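You operate a simulated robot arm through the tools that you are given. There is no shell and no other tool. Be economical: measure what you need, move in short steps, check, and stop when the job is done.

You are at the controls of a simulated two-armed robot. One attempt, no reset.

## Task
Check the hole of nut plate C from the drawer and bin it.
Fine: use the hole checker; a clear hole goes in the finished bin, a blocked one in the rework bin; shut the drawer; the checker's slide ends pulled out; the other plates stay in the drawer.
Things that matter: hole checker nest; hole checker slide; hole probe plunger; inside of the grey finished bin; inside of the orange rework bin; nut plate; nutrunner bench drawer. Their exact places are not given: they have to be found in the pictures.

The check looks at the end state, three seconds after you hand in, the way a careful person would. Anything else that was tipped, shoved, dropped, spilled or broken makes it a failure.

## Robot
Two 7-joint arms with fingered hands on one trunk, on a base that drives. Base frame: it is fixed to the floor where the robot stands at the start and does not move with it; the origin is under the middle of the robot, x ahead of it, y to its left, z up. Lengths are in m, angles in rad, forces in N, time in s.
The left shoulder is at the start at [0.071, 0.172, 1.327], the right one opposite. Places, roughly: hole checker nest [0.9, -0.3, 0.8]; hole checker slide [0.8, -0.3, 0.8]; hole probe plunger [1, -0.3, 1]; inside of the grey finished bin [1.2, -0.2, 0.8]; inside of the orange rework bin [1.2, -0.1, 0.8]; nutrunner bench drawer [0.9, 0, 0.7]. Payload 5 kg a hand.
Tool frame (each hand has its own): the origin (TCP) lies between the finger pads and is the grasp point; the fingertips stand 0.043 m ahead of it; z points along the fingers, y is the line along which they close. The gripper opens to 0.144 m. The gripper's body begins 0.05 m behind the TCP. The gripper is a hand of 5 fingers: y runs from the thumb to the fingers, the wrist lies at [-0.021, -0.124, -0.221] in the tool frame, and closing takes about 1.5 s.
Orientation is told as [roll, pitch, yaw] about the base's x, y, z axes, in that order, counted from this pose: with the fingers straight down and the wrist toward the robot, the tool's x, y and z point along [0, 1, 0], [1, 0, 0] and [0, 0, -1] of the base frame.

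## Interface
- The arms move only by the tool play_rows. It takes "left_rows", "right_rows" or both (then of equal length, played together; a hand with none holds still); each is a list of rows, each a list of 7 numbers: the finger opening in m, from 0 to 0.144, then the shift along the base's x, y, z in units of 20 mm (1.0 is 20 mm), then the turn, a rotation vector about the base's x, y, z in units of 5 degrees (1.0 is 5 degrees). In form: [[claw, dx, dy, dz, ax, ay, az], ...]. A call has 1 to 20 rows; each row shifts and turns the commanded pose from where the row before left it. A call with a number of a shift or a turn outside -1 to 1 is refused whole. Rows are played at 5 a second. More than 0.05 m and 0.15 rad between two rows, or a gripper value outside its range, and nothing of the call is played. Where a pose cannot be reached the arm comes as near as it can. A force on the tool above 90 N (or 10 N above the force at the start of the call, whichever is more), or a blocked arm, ends the call early, and 0.2 s more pass. Each finger travels about 0.045 m/s and halts on what it meets, pressing with about 26 N; the grip force reading is that of the motor and also rises with nothing between the fingers. The clock runs only during rows and for 0.2 s after the last one: add rows that do not move to give the fingers time. It gives the time, the measured TCP pose, the force on the tool (base axes), the opening and the grip force at its end, in the units of the frame above (readings bear some noise), with the torque about the TCP (base axes, N m) and any sound that the robot's microphone picked up.
- Cameras (640 x 400 px; columns grow to the right, rows downward): "scene" is now at [0.1356, -0.0073, 1.5511]; the picture's right is [-0.09, -1.00, 0.00], its down [-0.67, 0.06, -0.74] and it looks along [0.74, -0.07, -0.67] (base axes); focal length 231 px, centre (320, 200). "left" rides on the left gripper at [-0.086, -0.108, -0.168] in its tool frame; the picture's right is [-0.80, -0.28, 0.53], its down [0.54, -0.73, 0.42] and it looks along [0.27, 0.63, 0.73] (tool axes); focal length 275 px, centre (320, 200). "right" rides on the right gripper at [0.086, -0.108, -0.168] in its tool frame; the picture's right is [-0.80, 0.28, -0.53], its down [-0.54, -0.73, 0.42] and it looks along [-0.27, 0.63, 0.73] (tool axes); focal length 275 px, centre (320, 200).
- snapshot(camera): a new picture of that camera. It takes no simulated time.
- move_column(by): slides the trunk up (or, below 0, down) by that many m; the arms and the scene camera ride with it, the base frame stays. It gives what a move gives, with no picture.
- drive_base(legs): drives the robot by 1 to 6 legs, each [ahead, left, turn to the left] in m, m and rad, along the robot's own axes; the way and the turn of a leg run together, so that a leg with both is an arc; at most 1.5 m and 3.142 rad a leg. The arms and the cameras ride along, it lands a little off, and it stops where it bumps. It gives what a move gives.
- grasp_type(shape, hand): the hand has 5 fingers and takes this shape, open, in about a second: jaw (thumb against the fingers, like two jaws); tri (thumb and two fingers); tip (a fingertip pinch); poke (one finger out to press); point (the index stretched); flat (the hand flat); cup (the hand cupped); fist (a fist). The gripper value then closes the fingers along that shape, each until it touches; the sizes above hold for jaw. It gives what a move gives, with no picture.
- head_to(pan, tilt): turns the head with the scene camera to pan (to the left, within 1.501 rad either way) and tilt (down, from -0.506 to 1.204), counted from straight ahead of the robot. It gives what a move gives.
- pixel_to_xyz(camera, pixels): for up to 12 pixels [column, row] of the newest picture of that camera ("zoom" is the newest enlarged one), the place [x, y, z] in the base frame of the surface seen there, good to about 0.002 m. It takes no simulated time.
- close_up(camera, box): a new picture of the part [left, top, right, bottom] of that camera's present view, enlarged. It takes no simulated time.
- finish_job(): hands the job in; it is judged then, once.

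Work in short steps. Measure before you move; look again where a grasp or a placing could have gone wrong, and mend it. You have 80 turns and 62 pictures in all, those below and enlarged ones among them. Open the grippers and draw the arms clear of the work before you hand the job in, unless the task says otherwise; then end with one line.

The tools are called after ">>>" by a JSON object that holds its "op" and its "data". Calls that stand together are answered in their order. play_rows: Moves the arms, as the interface text tells. Its arguments: {"type":"object","properties":{"left_rows":{"type":"array"},"right_rows":{"type":"array"}},"required":[]} The other tools are called the same way: move_column (by) slides the trunk up or down; grasp_type (shape, hand) gives the hand a shape; drive_base (legs) drives the base; head_to (pan, tilt) turns the head that bears the scene camera; snapshot (camera) takes a picture; pixel_to_xyz (camera, pixels) gives the place of the surface under pixels of a picture; close_up (camera, box) takes an enlarged picture of a part of a camera's view; finish_job () hands the job in.

At the start:

```text
t: 0.0
left_position: [0.8284, 0.1513, 1.316]
left_tcp_rot: [0.0, 0.0, 0.0]
left_wrist_force: [0.0, 0.6, -0.5]
left_torque: [0.0, 0.03, 0.0]
left_gripper_width: 0.1435
left_gripper_force: 0.0
left_shape: jaw
right_position: [0.7401, -0.3825, 1.3481]
right_tcp_rot: [0.001, 0.001, -0.001]
right_wrist_force: [0.0, -0.1, 0.2]
right_torque: [0.03, 0.01, 0.0]
right_gripper_width: 0.1433
right_gripper_force: 0.1
right_shape: jaw
trunk travel left (down, up): [-0.425, 0.515]
robot x, y, heading: [0.0017, -0.0005, -0.002]
head pan, tilt: [-0.089, 0.733]
```

scene: 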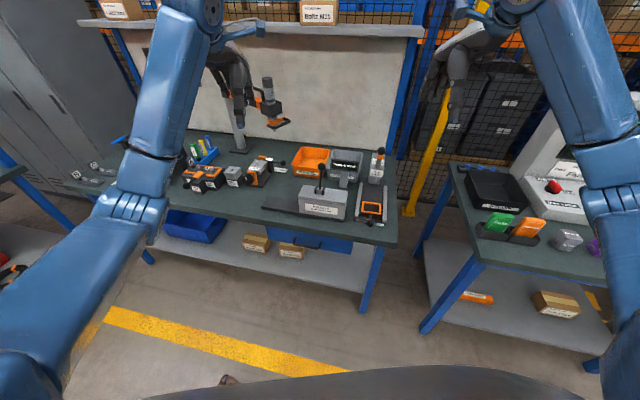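
right: 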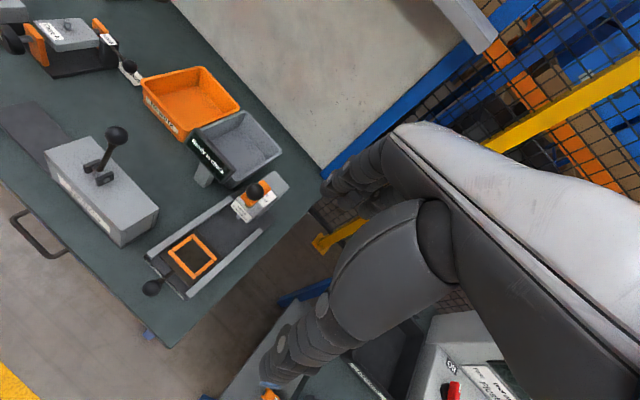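
left: 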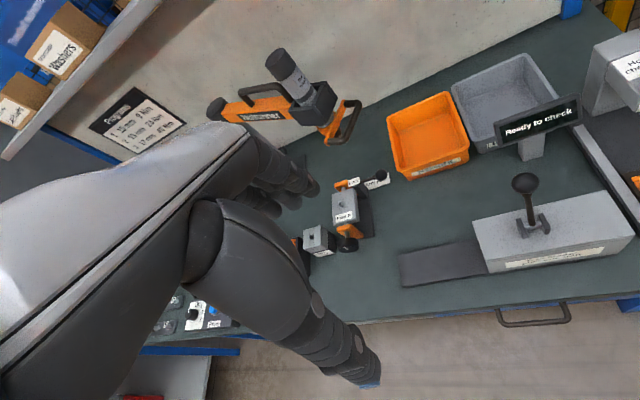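

The scene shows the bench with the checker near (370,205), bins near (310,160)/(345,165) and a box with a lever at (322,200). I take enlarged views to identify the parts.

>>> {"op": "close_up", "data": {"camera": "scene", "box": [240, 130, 420, 250]}}

>>> {"op": "close_up", "data": {"camera": "right", "box": [0, 60, 340, 310]}}

```text
3.33 times, centred on (330, 190) of scene
```

zoom: 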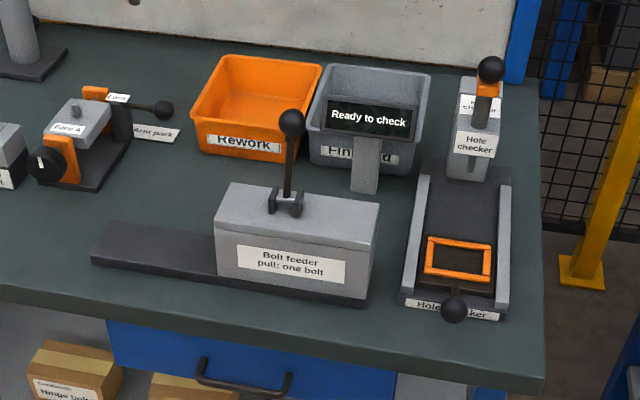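

```text
1.60 times, centred on (170, 185) of right
```

zoom: 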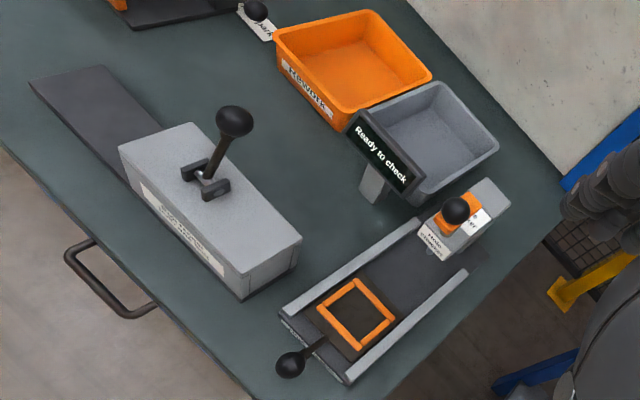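

The checker has an orange nest on a slide with a knob toward the robot, a plunger at the rear, and the drawer handle is at right-zoom (105,290). I measure key points.

>>> {"op": "pixel_to_xyz", "data": {"camera": "zoom", "pixels": [[290, 365], [355, 315], [320, 307], [357, 350], [392, 315], [355, 282], [456, 208], [435, 240], [350, 378], [75, 265], [135, 312], [232, 120]]}}

>>> {"op": "pixel_to_xyz", "data": {"camera": "scene", "pixels": [[312, 166], [347, 172], [295, 232], [321, 238], [308, 247], [350, 250], [270, 230], [333, 242], [366, 222], [260, 200], [232, 208], [381, 150]]}}

```text
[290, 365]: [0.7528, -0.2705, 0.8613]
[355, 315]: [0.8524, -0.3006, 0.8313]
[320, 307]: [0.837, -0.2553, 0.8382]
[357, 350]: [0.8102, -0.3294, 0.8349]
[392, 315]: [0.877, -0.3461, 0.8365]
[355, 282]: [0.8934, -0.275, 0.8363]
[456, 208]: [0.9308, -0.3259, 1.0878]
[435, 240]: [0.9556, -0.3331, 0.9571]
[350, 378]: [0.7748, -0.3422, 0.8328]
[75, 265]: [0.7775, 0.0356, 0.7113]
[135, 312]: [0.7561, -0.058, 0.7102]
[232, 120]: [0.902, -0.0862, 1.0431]
```

```text
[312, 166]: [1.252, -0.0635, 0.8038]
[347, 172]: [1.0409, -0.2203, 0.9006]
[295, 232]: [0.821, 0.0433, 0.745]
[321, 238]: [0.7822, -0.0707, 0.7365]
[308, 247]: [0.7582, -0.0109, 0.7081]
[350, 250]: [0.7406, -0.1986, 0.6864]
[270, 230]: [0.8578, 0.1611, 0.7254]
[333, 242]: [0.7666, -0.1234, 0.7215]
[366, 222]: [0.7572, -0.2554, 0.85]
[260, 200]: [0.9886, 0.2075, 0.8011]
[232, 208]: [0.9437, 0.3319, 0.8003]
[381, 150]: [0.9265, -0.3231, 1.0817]
```

The bench is yawed a bit (about -0.25 rad). I look closer at the drawer front and handle with the head aimed there.

>>> {"op": "close_up", "data": {"camera": "scene", "box": [240, 200, 400, 300]}}

```text
4.00 times, centred on (320, 250) of scene
```

zoom: 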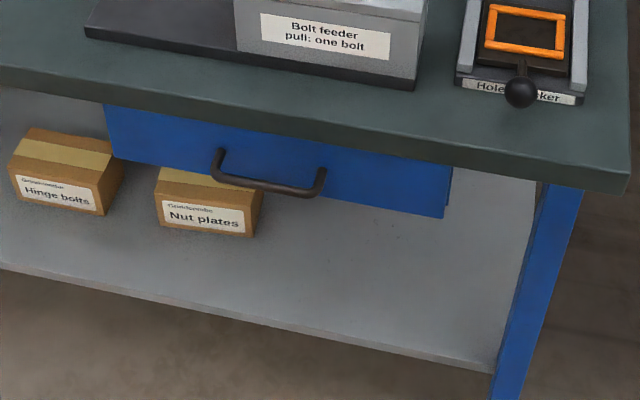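

>>> {"op": "pixel_to_xyz", "data": {"camera": "zoom", "pixels": [[215, 175], [320, 192], [268, 187], [115, 140], [440, 200], [220, 155], [322, 172], [110, 108], [420, 130], [20, 80], [600, 175], [260, 160]]}}

>>> {"op": "pixel_to_xyz", "data": {"camera": "right", "pixels": [[14, 217], [62, 254], [38, 240]]}}

```text
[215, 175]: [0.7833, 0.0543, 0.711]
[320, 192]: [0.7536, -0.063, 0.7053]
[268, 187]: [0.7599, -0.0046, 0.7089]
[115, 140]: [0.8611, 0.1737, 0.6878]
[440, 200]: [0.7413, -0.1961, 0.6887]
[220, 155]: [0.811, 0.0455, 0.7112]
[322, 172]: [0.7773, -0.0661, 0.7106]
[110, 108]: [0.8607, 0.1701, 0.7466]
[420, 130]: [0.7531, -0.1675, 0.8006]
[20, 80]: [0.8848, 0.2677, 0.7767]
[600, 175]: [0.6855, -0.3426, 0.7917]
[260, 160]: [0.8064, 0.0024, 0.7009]
```

```text
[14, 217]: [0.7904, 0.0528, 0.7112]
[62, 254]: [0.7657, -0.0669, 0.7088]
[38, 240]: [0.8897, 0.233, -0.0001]
```

Drawer front runs along direction (0.308,0.951), so the bench is yawed about -0.313 rad. Before driving I measure the hanging nutrunner and the bins/bolts to avoid hits.

>>> {"op": "pixel_to_xyz", "data": {"camera": "scene", "pixels": [[270, 108], [278, 123], [267, 82], [236, 100], [320, 172], [322, 198], [310, 206]]}}

>>> {"op": "pixel_to_xyz", "data": {"left": "left", "camera": "left", "pixels": [[430, 140], [500, 90], [350, 105], [320, 75], [388, 120], [470, 155], [403, 178], [452, 92], [550, 100], [580, 230], [520, 320]]}}

```text
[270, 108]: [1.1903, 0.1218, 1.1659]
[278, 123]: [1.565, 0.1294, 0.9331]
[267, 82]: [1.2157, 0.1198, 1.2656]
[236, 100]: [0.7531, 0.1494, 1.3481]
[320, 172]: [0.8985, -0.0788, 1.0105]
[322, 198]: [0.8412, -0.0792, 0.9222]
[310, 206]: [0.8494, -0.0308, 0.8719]
```

```text
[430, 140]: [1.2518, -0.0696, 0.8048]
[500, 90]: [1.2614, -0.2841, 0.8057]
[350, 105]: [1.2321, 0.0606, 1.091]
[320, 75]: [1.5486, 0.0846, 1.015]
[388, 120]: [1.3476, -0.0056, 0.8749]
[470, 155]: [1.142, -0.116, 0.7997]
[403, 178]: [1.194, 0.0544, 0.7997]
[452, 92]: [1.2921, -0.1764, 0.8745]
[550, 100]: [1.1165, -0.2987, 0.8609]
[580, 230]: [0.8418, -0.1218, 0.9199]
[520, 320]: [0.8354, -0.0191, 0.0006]
```

Path is clear. I drive to face the bench squarely, shifted a little left and back.

>>> {"op": "drive_base", "data": {"legs": [[-0.05, 0.174, 0], [0, 0, -0.311]]}}

>>> {"op": "head_to", "data": {"pan": 0.0, "tilt": 0.8}}

>>> {"op": "snapshot", "data": {"camera": "scene"}}

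```text
t: 2.5
left_position: [0.7844, 0.063, 1.3163]
left_tcp_rot: [0.0, 0.001, -0.315]
left_wrist_force: [0.1, 0.8, 0.0]
left_torque: [-0.01, 0.01, 0.0]
left_gripper_width: 0.1434
left_gripper_force: 0.1
left_shape: jaw
right_position: [0.5357, -0.4159, 1.3488]
right_tcp_rot: [0.001, -0.002, -0.314]
right_wrist_force: [-0.5, 0.0, -0.3]
right_torque: [0.0, 0.02, 0.01]
right_gripper_width: 0.1437
right_gripper_force: 0.0
right_shape: jaw
trunk travel left (down, up): [-0.425, 0.515]
robot x, y, heading: [-0.0508, 0.1783, -0.315]
head pan, tilt: [-0.089, 0.733]
```

```text
t: 3.2
left_position: [0.7848, 0.0622, 1.3178]
left_tcp_rot: [-0.001, 0.002, -0.313]
left_wrist_force: [0.5, 0.0, 0.3]
left_torque: [0.03, -0.01, 0.01]
left_gripper_width: 0.1437
left_gripper_force: 0.1
left_shape: jaw
right_position: [0.5359, -0.4163, 1.3479]
right_tcp_rot: [-0.001, 0.002, -0.317]
right_wrist_force: [-0.2, 0.4, -0.4]
right_torque: [0.01, -0.01, -0.02]
right_gripper_width: 0.1435
right_gripper_force: 0.0
right_shape: jaw
trunk travel left (down, up): [-0.425, 0.515]
robot x, y, heading: [-0.0494, 0.1751, -0.32]
head pan, tilt: [0.0, 0.799]
```

```text
55 pictures are left
```

scene: 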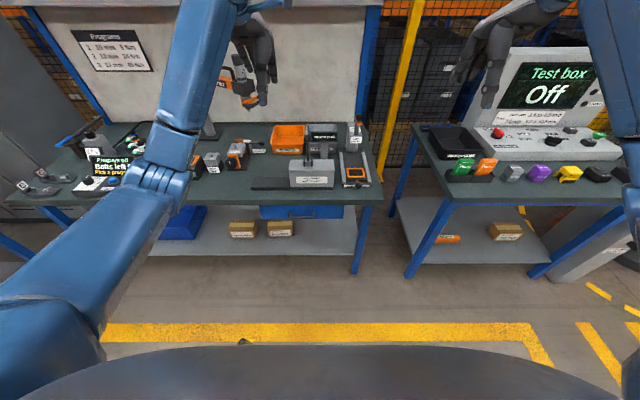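

Robot is square to the bench. I pitch the left hand to point forward while drawing it back and lowering it in front of the drawer.

>>> {"op": "play_rows", "data": {"left_rows": [[0.1, -0.397, -0.073, -0.8, -0.308, -0.951, 0], [0.1, -0.397, -0.073, -0.8, -0.308, -0.951, 0], [0.1, -0.397, -0.073, -0.8, -0.308, -0.951, 0], [0.1, -0.397, -0.073, -0.8, -0.308, -0.951, 0], [0.1, -0.397, -0.073, -0.8, -0.308, -0.951, 0], [0.1, -0.397, -0.073, -0.8, -0.308, -0.951, 0], [0.1, -0.397, -0.073, -0.8, -0.308, -0.951, 0], [0.1, -0.397, -0.073, -0.8, -0.308, -0.951, 0], [0.1, -0.397, -0.073, -0.8, -0.308, -0.951, 0], [0.1, -0.397, -0.073, -0.8, -0.308, -0.951, 0], [0.1, -0.397, -0.073, -0.8, -0.308, -0.951, 0], [0.1, -0.397, -0.073, -0.8, -0.308, -0.951, 0], [0.1, -0.397, -0.073, -0.8, -0.308, -0.951, 0], [0.1, -0.397, -0.073, -0.8, -0.308, -0.951, 0], [0.1, -0.397, -0.073, -0.8, -0.308, -0.951, 0], [0.1, -0.397, -0.073, -0.8, -0.308, -0.951, 0], [0.1, -0.397, -0.073, -0.8, -0.308, -0.951, 0], [0.1, -0.397, -0.073, -0.8, -0.308, -0.951, 0]]}}

```text
t: 6.7
left_position: [0.6744, 0.0851, 1.0402]
left_tcp_rot: [0.96, -1.305, -1.276]
left_wrist_force: [0.1, 0.3, -1.6]
left_torque: [-0.02, 0.01, -0.03]
left_gripper_width: 0.1001
left_gripper_force: 0.1
left_shape: jaw
right_position: [0.537, -0.4129, 1.3497]
right_tcp_rot: [-0.001, 0.0, -0.314]
right_wrist_force: [-0.2, -0.3, -0.3]
right_torque: [-0.06, 0.03, -0.04]
right_gripper_width: 0.1436
right_gripper_force: 0.1
right_shape: jaw
trunk travel left (down, up): [-0.425, 0.515]
robot x, y, heading: [-0.0486, 0.1748, -0.315]
head pan, tilt: [0.0, 0.799]
stopped in row 17 (left hand): the arm was blocked; the commanded pose is now the measured one
```

The left hand now points forward, about 9° down, but the arm was blocked in the last row. I check the view.

>>> {"op": "snapshot", "data": {"camera": "scene"}}

>>> {"op": "snapshot", "data": {"camera": "left"}}

```text
54 pictures are left
```

scene: 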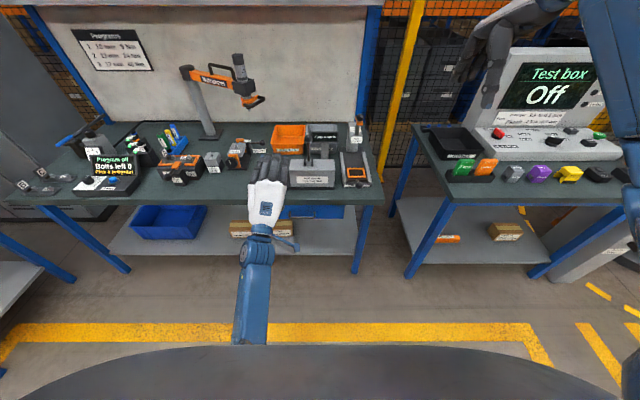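

```text
53 pictures are left
```

left: 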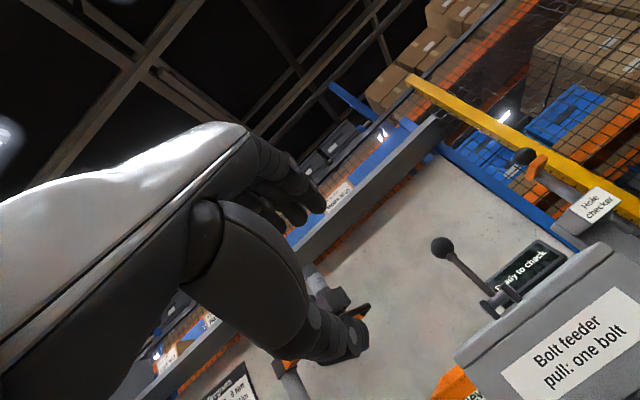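

The pose is good. Lowering the trunk by 0.325 m brings the hand to handle height with the arm posture unchanged.

>>> {"op": "move_column", "data": {"by": -0.325}}

>>> {"op": "play_rows", "data": {"left_rows": [[0.08, -0.29, -0.9, 0, 0, 0, 0], [0.08, -0.29, -0.9, 0, 0, 0, 0], [0.08, -0.29, -0.9, 0, 0, 0, 0], [0.08, 0, 0, 0, 0, 0, 0]]}}

>>> {"op": "snapshot", "data": {"camera": "left"}}

>>> {"op": "close_up", "data": {"camera": "scene", "box": [200, 130, 360, 230]}}

```text
t: 9.9
left_position: [0.6755, 0.0827, 0.717]
left_tcp_rot: [0.965, -1.306, -1.281]
left_wrist_force: [-0.1, -0.1, 0.3]
left_torque: [-0.01, -0.01, 0.04]
left_gripper_width: 0.1
left_gripper_force: 0.1
left_shape: jaw
right_position: [0.5346, -0.4167, 1.0239]
right_tcp_rot: [-0.001, 0.002, -0.316]
right_wrist_force: [-0.8, -1.3, -0.3]
right_torque: [-0.03, 0.03, -0.02]
right_gripper_width: 0.1438
right_gripper_force: 0.0
right_shape: jaw
trunk travel left (down, up): [-0.1, 0.84]
robot x, y, heading: [-0.0506, 0.177, -0.312]
head pan, tilt: [0.0, 0.799]
```

```text
t: 10.9
left_position: [0.6678, 0.0478, 0.7117]
left_tcp_rot: [1.141, -1.249, -1.453]
left_wrist_force: [0.2, -0.8, -0.4]
left_torque: [-0.01, 0.03, -0.03]
left_gripper_width: 0.0807
left_gripper_force: 0.0
left_shape: jaw
right_position: [0.535, -0.4161, 1.0245]
right_tcp_rot: [0.001, 0.0, -0.315]
right_wrist_force: [0.6, 0.3, 0.1]
right_torque: [0.0, 0.05, 0.01]
right_gripper_width: 0.1437
right_gripper_force: 0.0
right_shape: jaw
trunk travel left (down, up): [-0.1, 0.84]
robot x, y, heading: [-0.0483, 0.1763, -0.318]
head pan, tilt: [0.0, 0.799]
```

```text
52 pictures are left
```

left: 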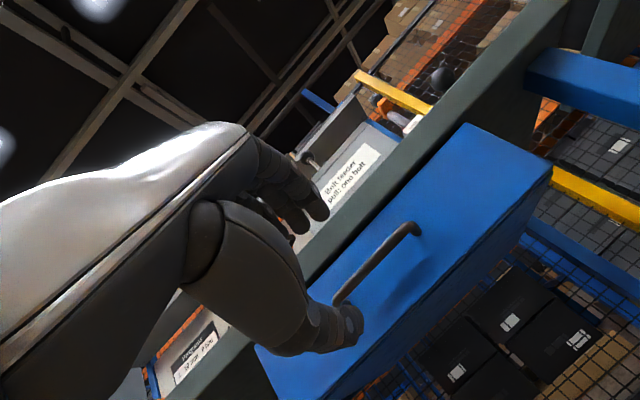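

```text
4.00 times, centred on (280, 180) of scene
```

zoom: 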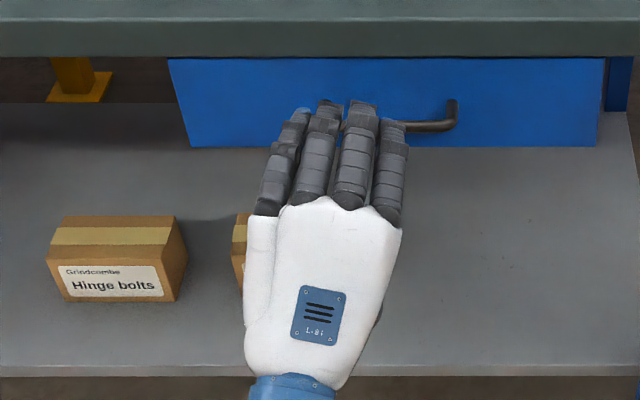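

The hand is at v≈0.25 while the handle centre is at v≈0.235, and the fingers look left of the handle; arm sideways motion seemed limited. I shift the base right by 0.03 and then advance with the arm.

>>> {"op": "drive_base", "data": {"legs": [[0, -0.03, 0]]}}

>>> {"op": "play_rows", "data": {"left_rows": [[0.08, 0.951, -0.308, 0, 0, 0, 0], [0.08, 0.951, -0.308, 0, 0, 0, 0], [0.08, 0.951, -0.308, 0, 0, 0, 0]]}}

>>> {"op": "close_up", "data": {"camera": "scene", "box": [200, 130, 360, 230]}}

>>> {"op": "snapshot", "data": {"camera": "left"}}

```text
t: 11.7
left_position: [0.6565, 0.0163, 0.7098]
left_tcp_rot: [1.132, -1.246, -1.446]
left_wrist_force: [-0.2, -1.0, -0.8]
left_torque: [0.01, 0.01, 0.07]
left_gripper_width: 0.0807
left_gripper_force: 0.1
left_shape: jaw
right_position: [0.525, -0.4461, 1.0229]
right_tcp_rot: [0.002, -0.002, -0.318]
right_wrist_force: [0.2, -0.2, -0.1]
right_torque: [0.11, -0.04, 0.02]
right_gripper_width: 0.1437
right_gripper_force: 0.0
right_shape: jaw
trunk travel left (down, up): [-0.1, 0.84]
robot x, y, heading: [-0.0569, 0.1476, -0.318]
head pan, tilt: [0.0, 0.799]
```

```text
t: 12.5
left_position: [0.7119, 0.0007, 0.7079]
left_tcp_rot: [1.127, -1.25, -1.443]
left_wrist_force: [0.1, 0.5, -0.3]
left_torque: [-0.03, -0.03, 0.0]
left_gripper_width: 0.0804
left_gripper_force: 0.0
left_shape: jaw
right_position: [0.5259, -0.4438, 1.0238]
right_tcp_rot: [0.001, 0.003, -0.316]
right_wrist_force: [1.5, 0.5, -0.3]
right_torque: [0.01, -0.01, 0.02]
right_gripper_width: 0.1435
right_gripper_force: 0.1
right_shape: jaw
trunk travel left (down, up): [-0.1, 0.84]
robot x, y, heading: [-0.0567, 0.1469, -0.316]
head pan, tilt: [0.0, 0.799]
```

```text
4.00 times, centred on (280, 180) of scene
```

zoom: 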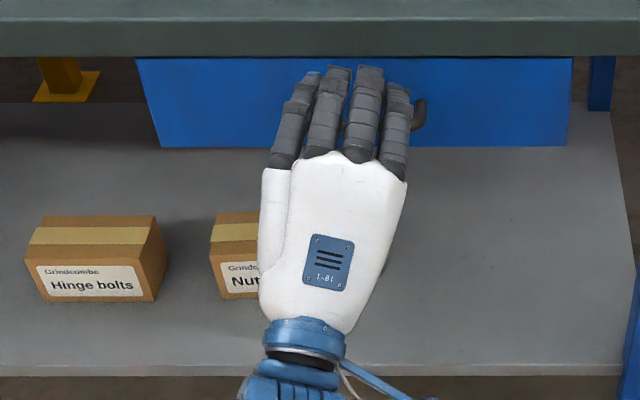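

```text
49 pictures are left
```

left: 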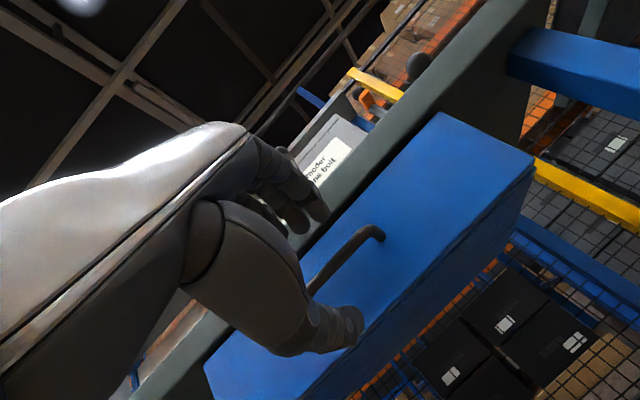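

Hand is now centred on the handle (v≈0.22); fingers above, thumb below. I advance 0.036 m and close on the bar.

>>> {"op": "play_rows", "data": {"left_rows": [[0.08, 0.86, -0.277, 0.05, 0, 0, 0], [0.08, 0.86, -0.277, 0.05, 0, 0, 0], [0.05, 0, 0, 0, 0, 0, 0], [0.03, 0, 0, 0, 0, 0, 0], [0.01, 0, 0, 0, 0, 0, 0], [0.0, 0, 0, 0, 0, 0, 0], [0.0, 0, 0, 0, 0, 0, 0], [0.0, 0, 0, 0, 0, 0, 0], [0.0, 0, 0, 0, 0, 0, 0], [0.0, 0, 0, 0, 0, 0, 0]]}}

>>> {"op": "snapshot", "data": {"camera": "left"}}

```text
t: 14.7
left_position: [0.7485, -0.0112, 0.7105]
left_tcp_rot: [1.122, -1.247, -1.438]
left_wrist_force: [0.8, 2.8, -7.7]
left_torque: [-0.09, 0.14, 0.07]
left_gripper_width: 0.0029
left_gripper_force: 25.8
left_shape: jaw
right_position: [0.5268, -0.4446, 1.0231]
right_tcp_rot: [0.0, 0.001, -0.315]
right_wrist_force: [-0.6, 0.6, 0.3]
right_torque: [-0.01, 0.01, 0.0]
right_gripper_width: 0.1436
right_gripper_force: 0.1
right_shape: jaw
trunk travel left (down, up): [-0.1, 0.84]
robot x, y, heading: [-0.0604, 0.1465, -0.315]
head pan, tilt: [0.0, 0.799]
```

```text
48 pictures are left
```

left: 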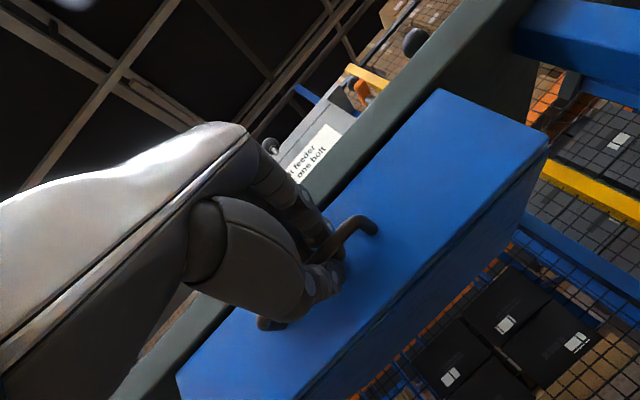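

The fingers wrap the bar (force -7.7 N z, 26 N grip). I pull back 0.08 m and check.

>>> {"op": "play_rows", "data": {"left_rows": [[0, -0.57, 0.185, 0, 0, 0, 0], [0, -0.57, 0.185, 0, 0, 0, 0], [0, -0.57, 0.185, 0, 0, 0, 0], [0, -0.57, 0.185, 0, 0, 0, 0], [0, -0.57, 0.185, 0, 0, 0, 0], [0, -0.57, 0.185, 0, 0, 0, 0], [0, -0.57, 0.185, 0, 0, 0, 0], [0, 0, 0, 0, 0, 0, 0]]}}

>>> {"op": "snapshot", "data": {"camera": "left"}}

```text
t: 16.5
left_position: [0.6688, 0.0137, 0.7118]
left_tcp_rot: [1.129, -1.248, -1.439]
left_wrist_force: [3.0, 7.5, -7.3]
left_torque: [-0.07, 0.13, 0.1]
left_gripper_width: 0.003
left_gripper_force: 26.1
left_shape: jaw
right_position: [0.5261, -0.4433, 1.0241]
right_tcp_rot: [-0.001, 0.002, -0.317]
right_wrist_force: [-1.0, 0.1, -0.7]
right_torque: [0.02, -0.02, 0.02]
right_gripper_width: 0.1439
right_gripper_force: 0.0
right_shape: jaw
trunk travel left (down, up): [-0.1, 0.84]
robot x, y, heading: [-0.0588, 0.145, -0.316]
head pan, tilt: [0.0, 0.799]
```

```text
47 pictures are left
```

left: 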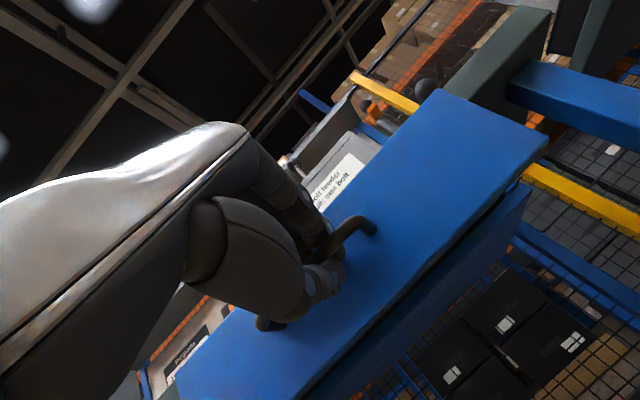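

The drawer is coming out with the hand. I keep pulling another 0.12 m and look inside.

>>> {"op": "play_rows", "data": {"left_rows": [[0, -0.57, 0.185, 0, 0, 0, 0], [0, -0.57, 0.185, 0, 0, 0, 0], [0, -0.57, 0.185, 0, 0, 0, 0], [0, -0.57, 0.185, 0, 0, 0, 0], [0, -0.57, 0.185, 0, 0, 0, 0], [0, -0.57, 0.185, 0, 0, 0, 0], [0, -0.57, 0.185, 0, 0, 0, 0], [0, -0.57, 0.185, 0, 0, 0, 0], [0, -0.57, 0.185, 0, 0, 0, 0], [0, -0.57, 0.185, 0, 0, 0, 0], [0, 0, 0, 0, 0, 0, 0]]}}

>>> {"op": "snapshot", "data": {"camera": "scene"}}

```text
t: 18.9
left_position: [0.555, 0.0521, 0.7108]
left_tcp_rot: [1.126, -1.248, -1.442]
left_wrist_force: [0.6, 3.3, -9.6]
left_torque: [-0.1, 0.16, 0.03]
left_gripper_width: 0.0032
left_gripper_force: 26.2
left_shape: jaw
right_position: [0.5265, -0.4448, 1.0238]
right_tcp_rot: [-0.002, 0.002, -0.316]
right_wrist_force: [-0.1, 0.3, -0.8]
right_torque: [0.02, -0.04, 0.01]
right_gripper_width: 0.1438
right_gripper_force: 0.1
right_shape: jaw
trunk travel left (down, up): [-0.1, 0.84]
robot x, y, heading: [-0.0574, 0.1471, -0.313]
head pan, tilt: [0.0, 0.799]
```

```text
46 pictures are left
```

scene: 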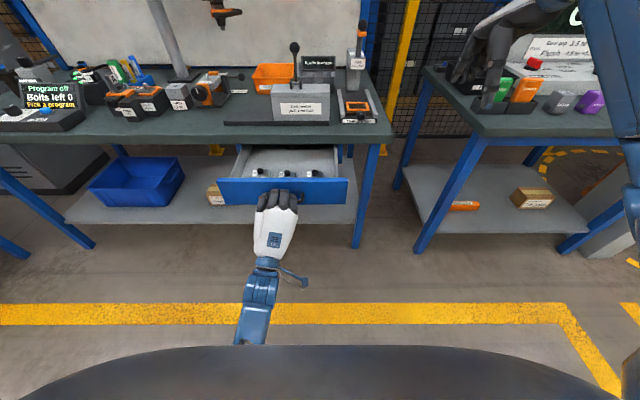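

The drawer is open 0.2 m and three plates with knobs show at (258,172), (285,174), (313,174). I enlarge.

>>> {"op": "close_up", "data": {"camera": "scene", "box": [205, 130, 365, 230]}}

```text
4.00 times, centred on (285, 180) of scene
```

zoom: 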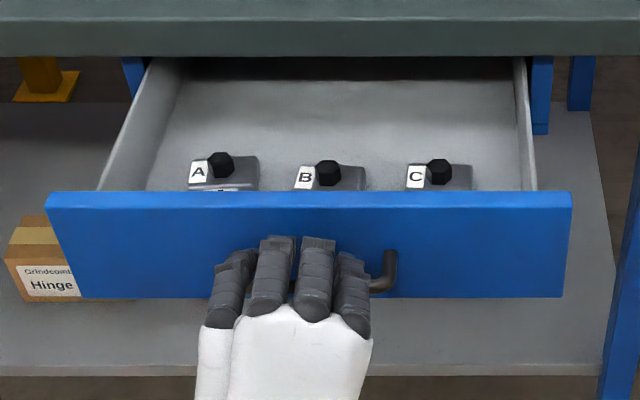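

Plate C is the rightmost, with a knob. I release the handle and back the left hand off.

>>> {"op": "play_rows", "data": {"left_rows": [[0.03, 0, 0, 0, 0, 0, 0], [0.06, 0, 0, 0, 0, 0, 0], [0.08, 0, 0, 0, 0, 0, 0], [0.08, 0, 0, 0, 0, 0, 0], [0.08, 0, 0, 0, 0, 0, 0], [0.08, -0.571, 0.185, 0, 0, 0, 0], [0.08, -0.761, 0.246, 0, 0, 0, 0], [0.08, -0.761, 0.246, 0, 0, 0, 0], [0.08, -0.761, 0.246, 0, 0, 0, 0], [0.08, -0.761, 0.246, 0, 0, 0, 0]]}}

>>> {"op": "snapshot", "data": {"camera": "scene"}}

```text
t: 21.1
left_position: [0.4822, 0.0745, 0.7124]
left_tcp_rot: [1.132, -1.25, -1.446]
left_wrist_force: [0.2, 0.0, 0.8]
left_torque: [0.0, 0.01, -0.01]
left_gripper_width: 0.0794
left_gripper_force: 0.0
left_shape: jaw
right_position: [0.5253, -0.4451, 1.0246]
right_tcp_rot: [0.0, 0.0, -0.317]
right_wrist_force: [0.0, -0.1, 0.5]
right_torque: [0.01, 0.0, 0.01]
right_gripper_width: 0.1438
right_gripper_force: 0.1
right_shape: jaw
trunk travel left (down, up): [-0.1, 0.84]
robot x, y, heading: [-0.058, 0.1488, -0.314]
head pan, tilt: [0.0, 0.799]
```

```text
44 pictures are left
```

scene: 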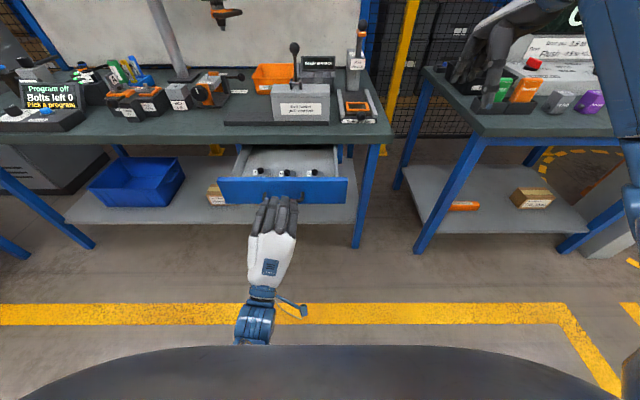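

Released cleanly. I raise the trunk for a better view and right-arm room, then look into the drawer.

>>> {"op": "move_column", "data": {"by": 0.325}}

>>> {"op": "close_up", "data": {"camera": "scene", "box": [200, 130, 400, 255]}}

>>> {"op": "snapshot", "data": {"camera": "right"}}

```text
t: 24.3
left_position: [0.4817, 0.074, 1.0371]
left_tcp_rot: [1.132, -1.247, -1.446]
left_wrist_force: [-0.8, 0.2, 0.5]
left_torque: [0.02, -0.02, 0.02]
left_gripper_width: 0.0798
left_gripper_force: 0.1
left_shape: jaw
right_position: [0.526, -0.4444, 1.3482]
right_tcp_rot: [0.002, 0.001, -0.316]
right_wrist_force: [-0.7, -0.9, 0.2]
right_torque: [0.0, -0.02, 0.02]
right_gripper_width: 0.1436
right_gripper_force: 0.1
right_shape: jaw
trunk travel left (down, up): [-0.425, 0.515]
robot x, y, heading: [-0.0561, 0.1471, -0.313]
head pan, tilt: [0.0, 0.799]
```

```text
3.20 times, centred on (300, 192) of scene
```

zoom: 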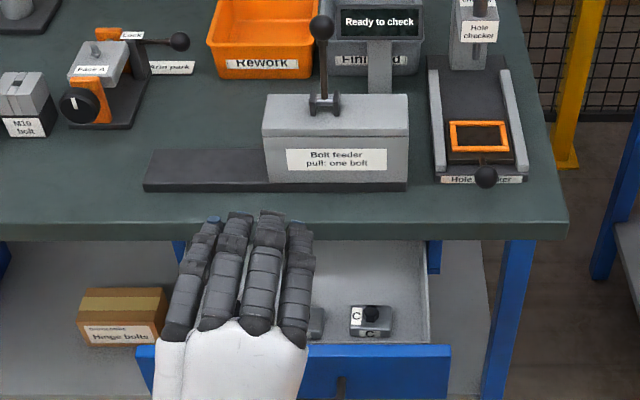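

```text
42 pictures are left
```

right: 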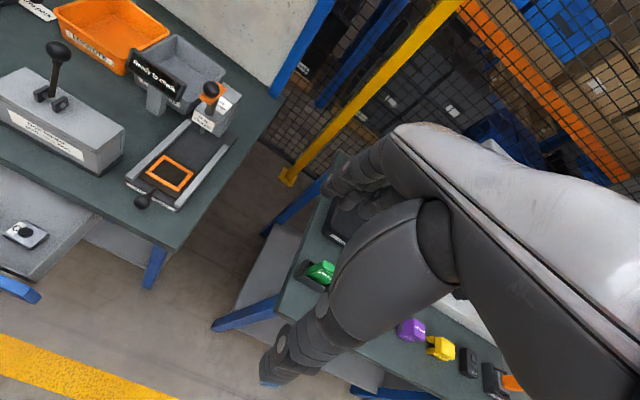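

Plate C is visible at zoom (371,320). I measure it, the drawer edges and nest; and enlarge it once more.

>>> {"op": "pixel_to_xyz", "data": {"camera": "zoom", "pixels": [[371, 312], [390, 328], [352, 325], [390, 300], [410, 300], [425, 330], [440, 347], [392, 347], [372, 333], [486, 177], [479, 135]]}}

>>> {"op": "close_up", "data": {"camera": "scene", "box": [290, 205, 340, 255]}}

```text
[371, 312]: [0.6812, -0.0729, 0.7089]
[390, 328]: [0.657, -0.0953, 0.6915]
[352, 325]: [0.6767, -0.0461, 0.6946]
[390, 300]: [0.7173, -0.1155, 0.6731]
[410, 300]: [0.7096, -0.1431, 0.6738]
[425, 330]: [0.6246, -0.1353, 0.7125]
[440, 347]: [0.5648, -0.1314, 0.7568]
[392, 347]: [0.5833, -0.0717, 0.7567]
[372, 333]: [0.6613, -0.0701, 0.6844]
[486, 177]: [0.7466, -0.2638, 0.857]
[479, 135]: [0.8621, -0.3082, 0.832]
```

```text
8.00 times, centred on (315, 230) of scene
```

zoom: 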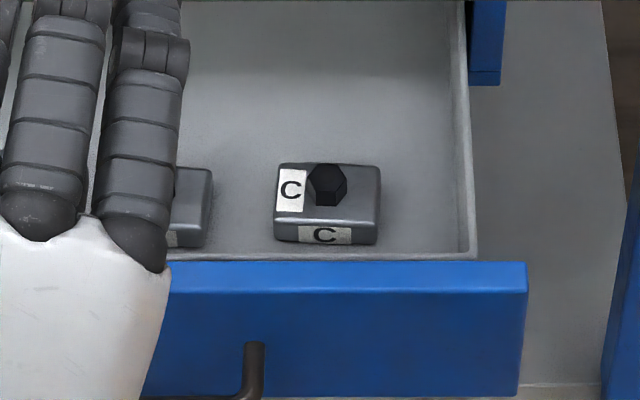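

I measure the plate's corners and hex knob in the enlarged view.

>>> {"op": "pixel_to_xyz", "data": {"camera": "zoom", "pixels": [[327, 180], [283, 170], [375, 172], [375, 215], [280, 215], [330, 237], [325, 210], [345, 170], [312, 180], [330, 263], [460, 210], [340, 200]]}}

```text
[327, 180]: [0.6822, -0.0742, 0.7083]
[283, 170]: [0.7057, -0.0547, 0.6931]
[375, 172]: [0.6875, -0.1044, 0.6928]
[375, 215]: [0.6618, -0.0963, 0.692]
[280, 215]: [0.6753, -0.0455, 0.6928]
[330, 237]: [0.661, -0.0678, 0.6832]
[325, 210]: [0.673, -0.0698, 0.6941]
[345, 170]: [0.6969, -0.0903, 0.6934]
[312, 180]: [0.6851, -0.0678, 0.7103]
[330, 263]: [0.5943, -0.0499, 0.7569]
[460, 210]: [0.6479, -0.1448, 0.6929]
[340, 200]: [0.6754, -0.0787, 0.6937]
```

Plate C: centre ≈ (0.682,-0.075), top z 0.693, hex knob top 0.709. I move the left hand away to the left and up while bringing the right hand above plate C at z≈1.1.

>>> {"op": "play_rows", "data": {"left_rows": [[0.08, 0.308, 0.951, 0.9, 0, 0, 0], [0.08, 0.308, 0.951, 0.9, 0, 0, 0], [0.08, 0.308, 0.951, 0.9, 0, 0, 0], [0.08, 0.308, 0.951, 0.9, 0, 0, 0], [0.08, 0.308, 0.951, 0.9, 0, 0, 0], [0.08, 0.308, 0.951, 0.9, 0, 0, 0], [0.08, 0.308, 0.951, 0.9, 0, 0, 0], [0.08, 0.308, 0.951, 0.9, 0, 0, 0], [0.08, 0.308, 0.951, 0.9, 0, 0, 0], [0.08, 0.308, 0.951, 0.9, 0, 0, 0], [0.08, 0.308, 0.951, 0.9, 0, 0, 0], [0.08, 0.308, 0.951, 0.9, 0, 0, 0], [0.08, 0, 0, 0, 0, 0, 0], [0.08, 0, 0, 0, 0, 0, 0], [0.08, 0, 0, 0, 0, 0, 0], [0.08, 0, 0, 0, 0, 0, 0], [0.08, 0, 0, 0, 0, 0, 0], [0.08, 0, 0, 0, 0, 0, 0], [0.08, 0, 0, 0, 0, 0, 0], [0.08, 0, 0, 0, 0, 0, 0]], "right_rows": [[0.08, 0.39, 0.92, -0.62, 0, 0, 0], [0.08, 0.39, 0.92, -0.62, 0, 0, 0], [0.08, 0.39, 0.92, -0.62, 0, 0, 0], [0.08, 0.39, 0.92, -0.62, 0, 0, 0], [0.08, 0.39, 0.92, -0.62, 0, 0, 0], [0.08, 0.39, 0.92, -0.62, 0, 0, 0], [0.08, 0.39, 0.92, -0.62, 0, 0, 0], [0.08, 0.39, 0.92, -0.62, 0, 0, 0], [0.08, 0.39, 0.92, -0.62, 0, 0, 0], [0.08, 0.39, 0.92, -0.62, 0, 0, 0], [0.08, 0.39, 0.92, -0.62, 0, 0, 0], [0.08, 0.39, 0.92, -0.62, 0, 0, 0], [0.08, 0.39, 0.92, -0.62, 0, 0, 0], [0.08, 0.39, 0.92, -0.62, 0, 0, 0], [0.08, 0.39, 0.92, -0.62, 0, 0, 0], [0.08, 0.39, 0.92, -0.62, 0, 0, 0], [0.08, 0.39, 0.92, -0.62, 0, 0, 0], [0.08, 0.39, 0.92, -0.62, 0, 0, 0], [0.08, 0.39, 0.92, -0.62, 0, 0, 0], [0.08, 0.39, 0.92, -0.62, 0, 0, 0]]}}

>>> {"op": "snapshot", "data": {"camera": "scene"}}

>>> {"op": "snapshot", "data": {"camera": "right"}}

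```text
t: 28.5
left_position: [0.5848, 0.303, 1.226]
left_tcp_rot: [1.136, -1.251, -1.45]
left_wrist_force: [0.8, 0.5, 0.4]
left_torque: [-0.03, 0.01, -0.05]
left_gripper_width: 0.0796
left_gripper_force: 0.2
left_shape: jaw
left hand out of reach, approached as far as the arm can: row 7, 8, 9, 10, 12
right_position: [0.6806, -0.0742, 1.1013]
right_tcp_rot: [-0.002, 0.0, -0.317]
right_wrist_force: [0.9, 0.5, -0.4]
right_torque: [0.0, -0.02, -0.01]
right_gripper_width: 0.0807
right_gripper_force: 0.1
right_shape: jaw
trunk travel left (down, up): [-0.425, 0.515]
robot x, y, heading: [-0.0603, 0.1465, -0.32]
head pan, tilt: [0.0, 0.799]
```

```text
40 pictures are left
```

scene: 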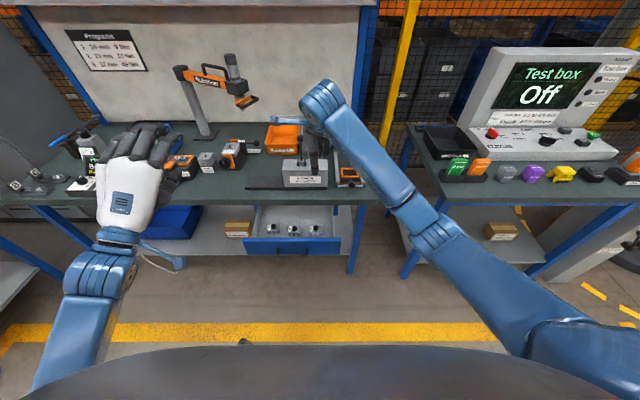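

```text
39 pictures are left
```

right: 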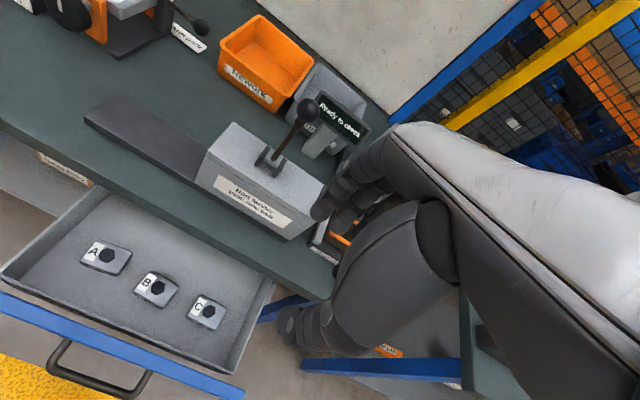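

The right camera sees plates A, B, C; I enlarge C to see the hex feature and measure.

>>> {"op": "close_up", "data": {"camera": "right", "box": [150, 270, 260, 340]}}

>>> {"op": "pixel_to_xyz", "data": {"camera": "zoom", "pixels": [[320, 233], [345, 218], [290, 218], [335, 262], [325, 160], [250, 170], [435, 245], [210, 245], [360, 295], [400, 330], [350, 200]]}}

```text
5.71 times, centred on (205, 305) of right
```

zoom: 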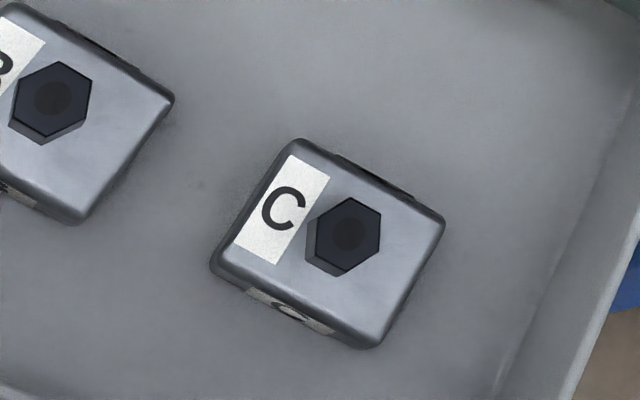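

```text
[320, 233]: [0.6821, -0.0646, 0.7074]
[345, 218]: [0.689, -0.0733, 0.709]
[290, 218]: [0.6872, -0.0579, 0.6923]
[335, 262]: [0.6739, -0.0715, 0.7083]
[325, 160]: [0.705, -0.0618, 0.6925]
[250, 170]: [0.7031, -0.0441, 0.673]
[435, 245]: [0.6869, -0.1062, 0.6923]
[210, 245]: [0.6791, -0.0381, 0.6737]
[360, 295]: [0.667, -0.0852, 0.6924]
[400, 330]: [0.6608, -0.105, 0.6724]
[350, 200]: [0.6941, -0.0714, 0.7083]
```

The hex is a nut with its hole; plate centre ≈(0.682,-0.0745), the hand is right above. I descend to z≈0.80 and check clearance to the bench edge.

>>> {"op": "play_rows", "data": {"right_rows": [[0.075, 0, 0, -1, 0, 0, 0], [0.075, 0, 0, -1, 0, 0, 0], [0.075, 0, 0, -1, 0, 0, 0], [0.075, 0, 0, -1, 0, 0, 0], [0.075, 0, 0, -1, 0, 0, 0], [0.075, 0, 0, -1, 0, 0, 0], [0.075, 0, 0, -1, 0, 0, 0], [0.075, 0, 0, -1, 0, 0, 0], [0.075, 0, 0, -1, 0, 0, 0], [0.075, 0, 0, -1, 0, 0, 0], [0.075, 0, 0, -1, 0, 0, 0], [0.075, 0, 0, -1, 0, 0, 0], [0.075, 0, 0, -1, 0, 0, 0], [0.075, 0, 0, -1, 0, 0, 0], [0.075, 0, 0, -1, 0, 0, 0]]}}

>>> {"op": "close_up", "data": {"camera": "scene", "box": [210, 130, 370, 270]}}

>>> {"op": "snapshot", "data": {"camera": "right"}}

```text
t: 31.7
left_position: [0.5852, 0.3019, 1.2267]
left_tcp_rot: [1.139, -1.247, -1.453]
left_wrist_force: [0.2, 0.4, -0.5]
left_torque: [0.01, -0.01, 0.0]
left_gripper_width: 0.0794
left_gripper_force: 0.1
left_shape: jaw
right_position: [0.682, -0.0771, 0.8019]
right_tcp_rot: [0.0, -0.001, -0.316]
right_wrist_force: [-0.5, 1.2, -0.2]
right_torque: [0.02, 0.03, 0.01]
right_gripper_width: 0.0756
right_gripper_force: 0.2
right_shape: jaw
trunk travel left (down, up): [-0.425, 0.515]
robot x, y, heading: [-0.0569, 0.1495, -0.315]
head pan, tilt: [0.0, 0.799]
```

```text
2.86 times, centred on (290, 200) of scene
```

zoom: 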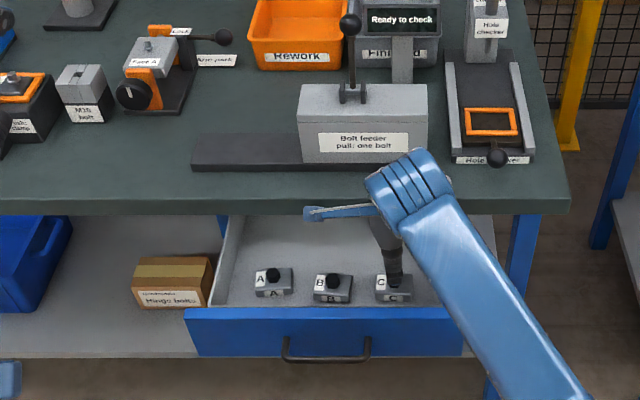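

```text
36 pictures are left
```

right: 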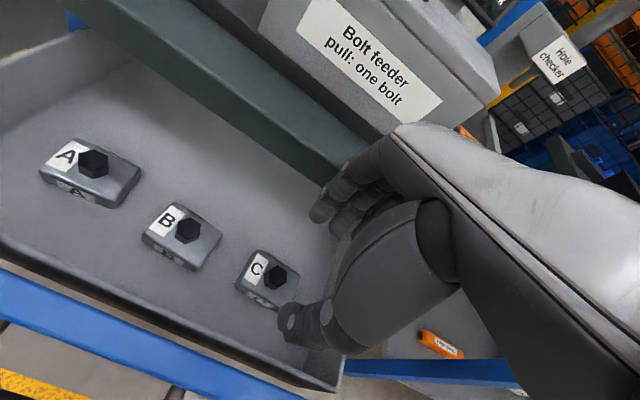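

The finger backs come near the bench edge; I measure both to judge clearance.

>>> {"op": "pixel_to_xyz", "data": {"camera": "right", "pixels": [[400, 128], [375, 150], [340, 180], [325, 195], [360, 165], [300, 150], [345, 140], [280, 145], [290, 315], [320, 300], [268, 275], [283, 268]]}}

```text
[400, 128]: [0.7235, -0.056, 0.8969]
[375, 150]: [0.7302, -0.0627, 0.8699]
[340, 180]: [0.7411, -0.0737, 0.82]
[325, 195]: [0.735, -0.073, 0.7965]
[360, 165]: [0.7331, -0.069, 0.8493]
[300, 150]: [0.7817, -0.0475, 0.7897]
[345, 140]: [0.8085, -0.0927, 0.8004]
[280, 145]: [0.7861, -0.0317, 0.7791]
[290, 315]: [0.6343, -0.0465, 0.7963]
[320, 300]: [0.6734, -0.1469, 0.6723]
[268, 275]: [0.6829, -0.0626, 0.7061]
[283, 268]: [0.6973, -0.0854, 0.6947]
```

Finger backs are at u≈0.728 vs bench edge 0.758, so 3 cm clearance. I descend to z≈0.724 and close on the plate's sides.

>>> {"op": "play_rows", "data": {"right_rows": [[0.075, 0, 0.06, -1, 0, 0, 0], [0.075, 0, 0.06, -1, 0, 0, 0], [0.075, 0, 0, -1, 0, 0, 0], [0.075, 0, 0, -0.85, 0, 0, 0], [0.075, 0, 0, 0, 0, 0, 0], [0.06, 0, 0, 0, 0, 0, 0], [0.045, 0, 0, 0, 0, 0, 0], [0.03, 0, 0, 0, 0, 0, 0], [0.02, 0, 0, 0, 0, 0, 0], [0.02, 0, 0, 0, 0, 0, 0], [0.02, 0, 0, 0, 0, 0, 0]]}}

>>> {"op": "snapshot", "data": {"camera": "right"}}

```text
t: 34.1
left_position: [0.5862, 0.3012, 1.227]
left_tcp_rot: [1.138, -1.249, -1.454]
left_wrist_force: [0.5, 0.2, 0.7]
left_torque: [0.01, 0.0, 0.0]
left_gripper_width: 0.0795
left_gripper_force: 0.1
left_shape: jaw
right_position: [0.6828, -0.0735, 0.7237]
right_tcp_rot: [0.0, 0.0, -0.316]
right_wrist_force: [-1.8, 0.4, -0.4]
right_torque: [-0.04, 0.01, 0.04]
right_gripper_width: 0.0403
right_gripper_force: 25.9
right_shape: jaw
trunk travel left (down, up): [-0.425, 0.515]
robot x, y, heading: [-0.0613, 0.1505, -0.315]
head pan, tilt: [0.0, 0.799]
```

```text
35 pictures are left
```

right: 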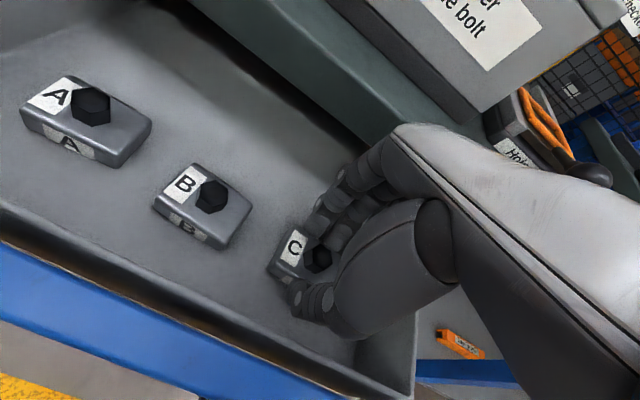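

Gripped at 40 mm with 26 N. I lift plate C straight up to z≈1.1 and check.

>>> {"op": "play_rows", "data": {"right_rows": [[0.02, 0, 0, 0.3, 0, 0, 0], [0.02, 0, 0, 0.6, 0, 0, 0], [0.02, 0, 0, 1, 0, 0, 0], [0.02, 0, 0, 1, 0, 0, 0], [0.02, 0, 0, 1, 0, 0, 0], [0.02, 0, 0, 1, 0, 0, 0], [0.02, 0, 0, 1, 0, 0, 0], [0.02, 0, 0, 1, 0, 0, 0], [0.02, 0, 0, 1, 0, 0, 0], [0.02, 0, 0, 1, 0, 0, 0], [0.02, 0, 0, 1, 0, 0, 0], [0.02, 0, 0, 1, 0, 0, 0], [0.02, 0, 0, 1, 0, 0, 0], [0.02, 0, 0, 1, 0, 0, 0], [0.02, 0, 0, 1, 0, 0, 0], [0.02, 0, 0, 1, 0, 0, 0], [0.02, 0, 0, 1, 0, 0, 0], [0.02, 0, 0, 1, 0, 0, 0], [0.02, 0, 0, 1, 0, 0, 0], [0.02, 0, 0, 1, 0, 0, 0]]}}

>>> {"op": "snapshot", "data": {"camera": "right"}}

```text
t: 38.5
left_position: [0.5861, 0.301, 1.2271]
left_tcp_rot: [1.139, -1.248, -1.453]
left_wrist_force: [-0.1, 0.5, 0.9]
left_torque: [-0.03, 0.05, 0.0]
left_gripper_width: 0.0799
left_gripper_force: 0.0
left_shape: jaw
right_position: [0.6783, -0.1105, 1.091]
right_tcp_rot: [-0.046, -0.002, -0.351]
right_wrist_force: [1.6, 0.2, -3.5]
right_torque: [0.0, -0.02, 0.04]
right_gripper_width: 0.0402
right_gripper_force: 25.5
right_shape: jaw
trunk travel left (down, up): [-0.425, 0.515]
robot x, y, heading: [-0.0581, 0.147, -0.316]
head pan, tilt: [0.0, 0.799]
stopped in row 20 (right hand): the arm was blocked; the commanded pose is now the measured one
```

```text
34 pictures are left
```

right: 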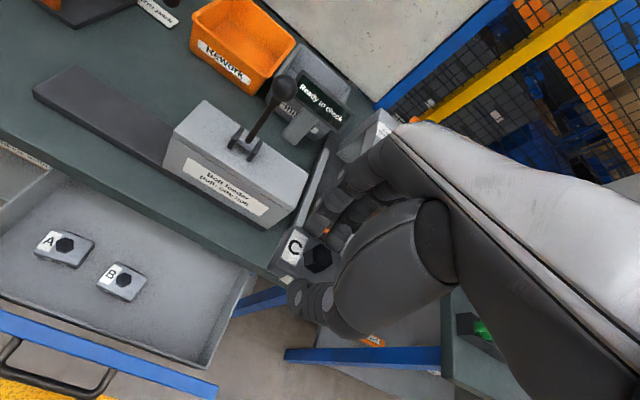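

Plate C is held. I move the right hand to the right and back, straighten it, while the left hand comes back in front of the drawer for closing.

>>> {"op": "play_rows", "data": {"right_rows": [[0.02, -0.683, -0.759, 0.4, 0.05, 0, 0.03], [0.02, -0.683, -0.759, 0.4, 0.05, 0, 0.03], [0.02, -0.683, -0.759, 0.4, 0.05, 0, 0.03], [0.02, -0.683, -0.759, 0.4, 0.05, 0, 0.03], [0.02, -0.683, -0.759, 0.4, 0.05, 0, 0.03], [0.02, -0.683, -0.759, 0.4, 0.05, 0, 0.03], [0.02, -0.683, -0.759, 0.4, 0.05, 0, 0.03], [0.02, -0.683, -0.759, 0.4, 0.05, 0, 0.03], [0.02, -0.683, -0.759, 0.4, 0.05, 0, 0.03], [0.02, -0.683, -0.759, 0.4, 0.05, 0, 0.03], [0.02, -0.683, -0.759, 0.4, 0.02, 0, 0.03], [0.02, -0.683, -0.759, 0.4, 0.02, 0, 0.03]], "left_rows": [[0.08, -0.4, -0.9, -0.78, 0, 0, 0], [0.08, -0.4, -0.9, -0.78, 0, 0, 0], [0.08, -0.4, -0.9, -0.78, 0, 0, 0], [0.08, -0.4, -0.9, -0.78, 0, 0, 0], [0.08, -0.4, -0.9, -0.78, 0, 0, 0], [0.08, -0.4, -0.9, -0.78, 0, 0, 0], [0.08, -0.4, -0.9, -0.78, 0, 0, 0], [0.08, -0.4, -0.9, -0.78, 0, 0, 0], [0.08, -0.4, -0.9, -0.78, 0, 0, 0], [0.08, -0.4, -0.9, -0.78, 0, 0, 0], [0.08, -0.4, -0.9, -0.78, 0, 0, 0], [0.08, -0.4, -0.9, -0.78, 0, 0, 0]]}}

```text
t: 41.3
left_position: [0.4891, 0.0862, 1.0391]
left_tcp_rot: [1.138, -1.249, -1.456]
left_wrist_force: [-0.1, 0.5, 0.6]
left_torque: [-0.01, 0.0, -0.02]
left_gripper_width: 0.0796
left_gripper_force: 0.0
left_shape: jaw
right_position: [0.5267, -0.3459, 1.1493]
right_tcp_rot: [-0.073, 0.009, -0.378]
right_wrist_force: [-0.4, 0.8, -2.9]
right_torque: [0.02, 0.0, 0.01]
right_gripper_width: 0.0403
right_gripper_force: 26.0
right_shape: jaw
right hand out of reach, approached as far as the arm can: row 9, 10, 11, 12
trunk travel left (down, up): [-0.425, 0.515]
robot x, y, heading: [-0.0584, 0.1465, -0.317]
head pan, tilt: [0.0, 0.799]
stopped in row 12 (right hand): the arm was blocked; the commanded pose is now the measured one
```

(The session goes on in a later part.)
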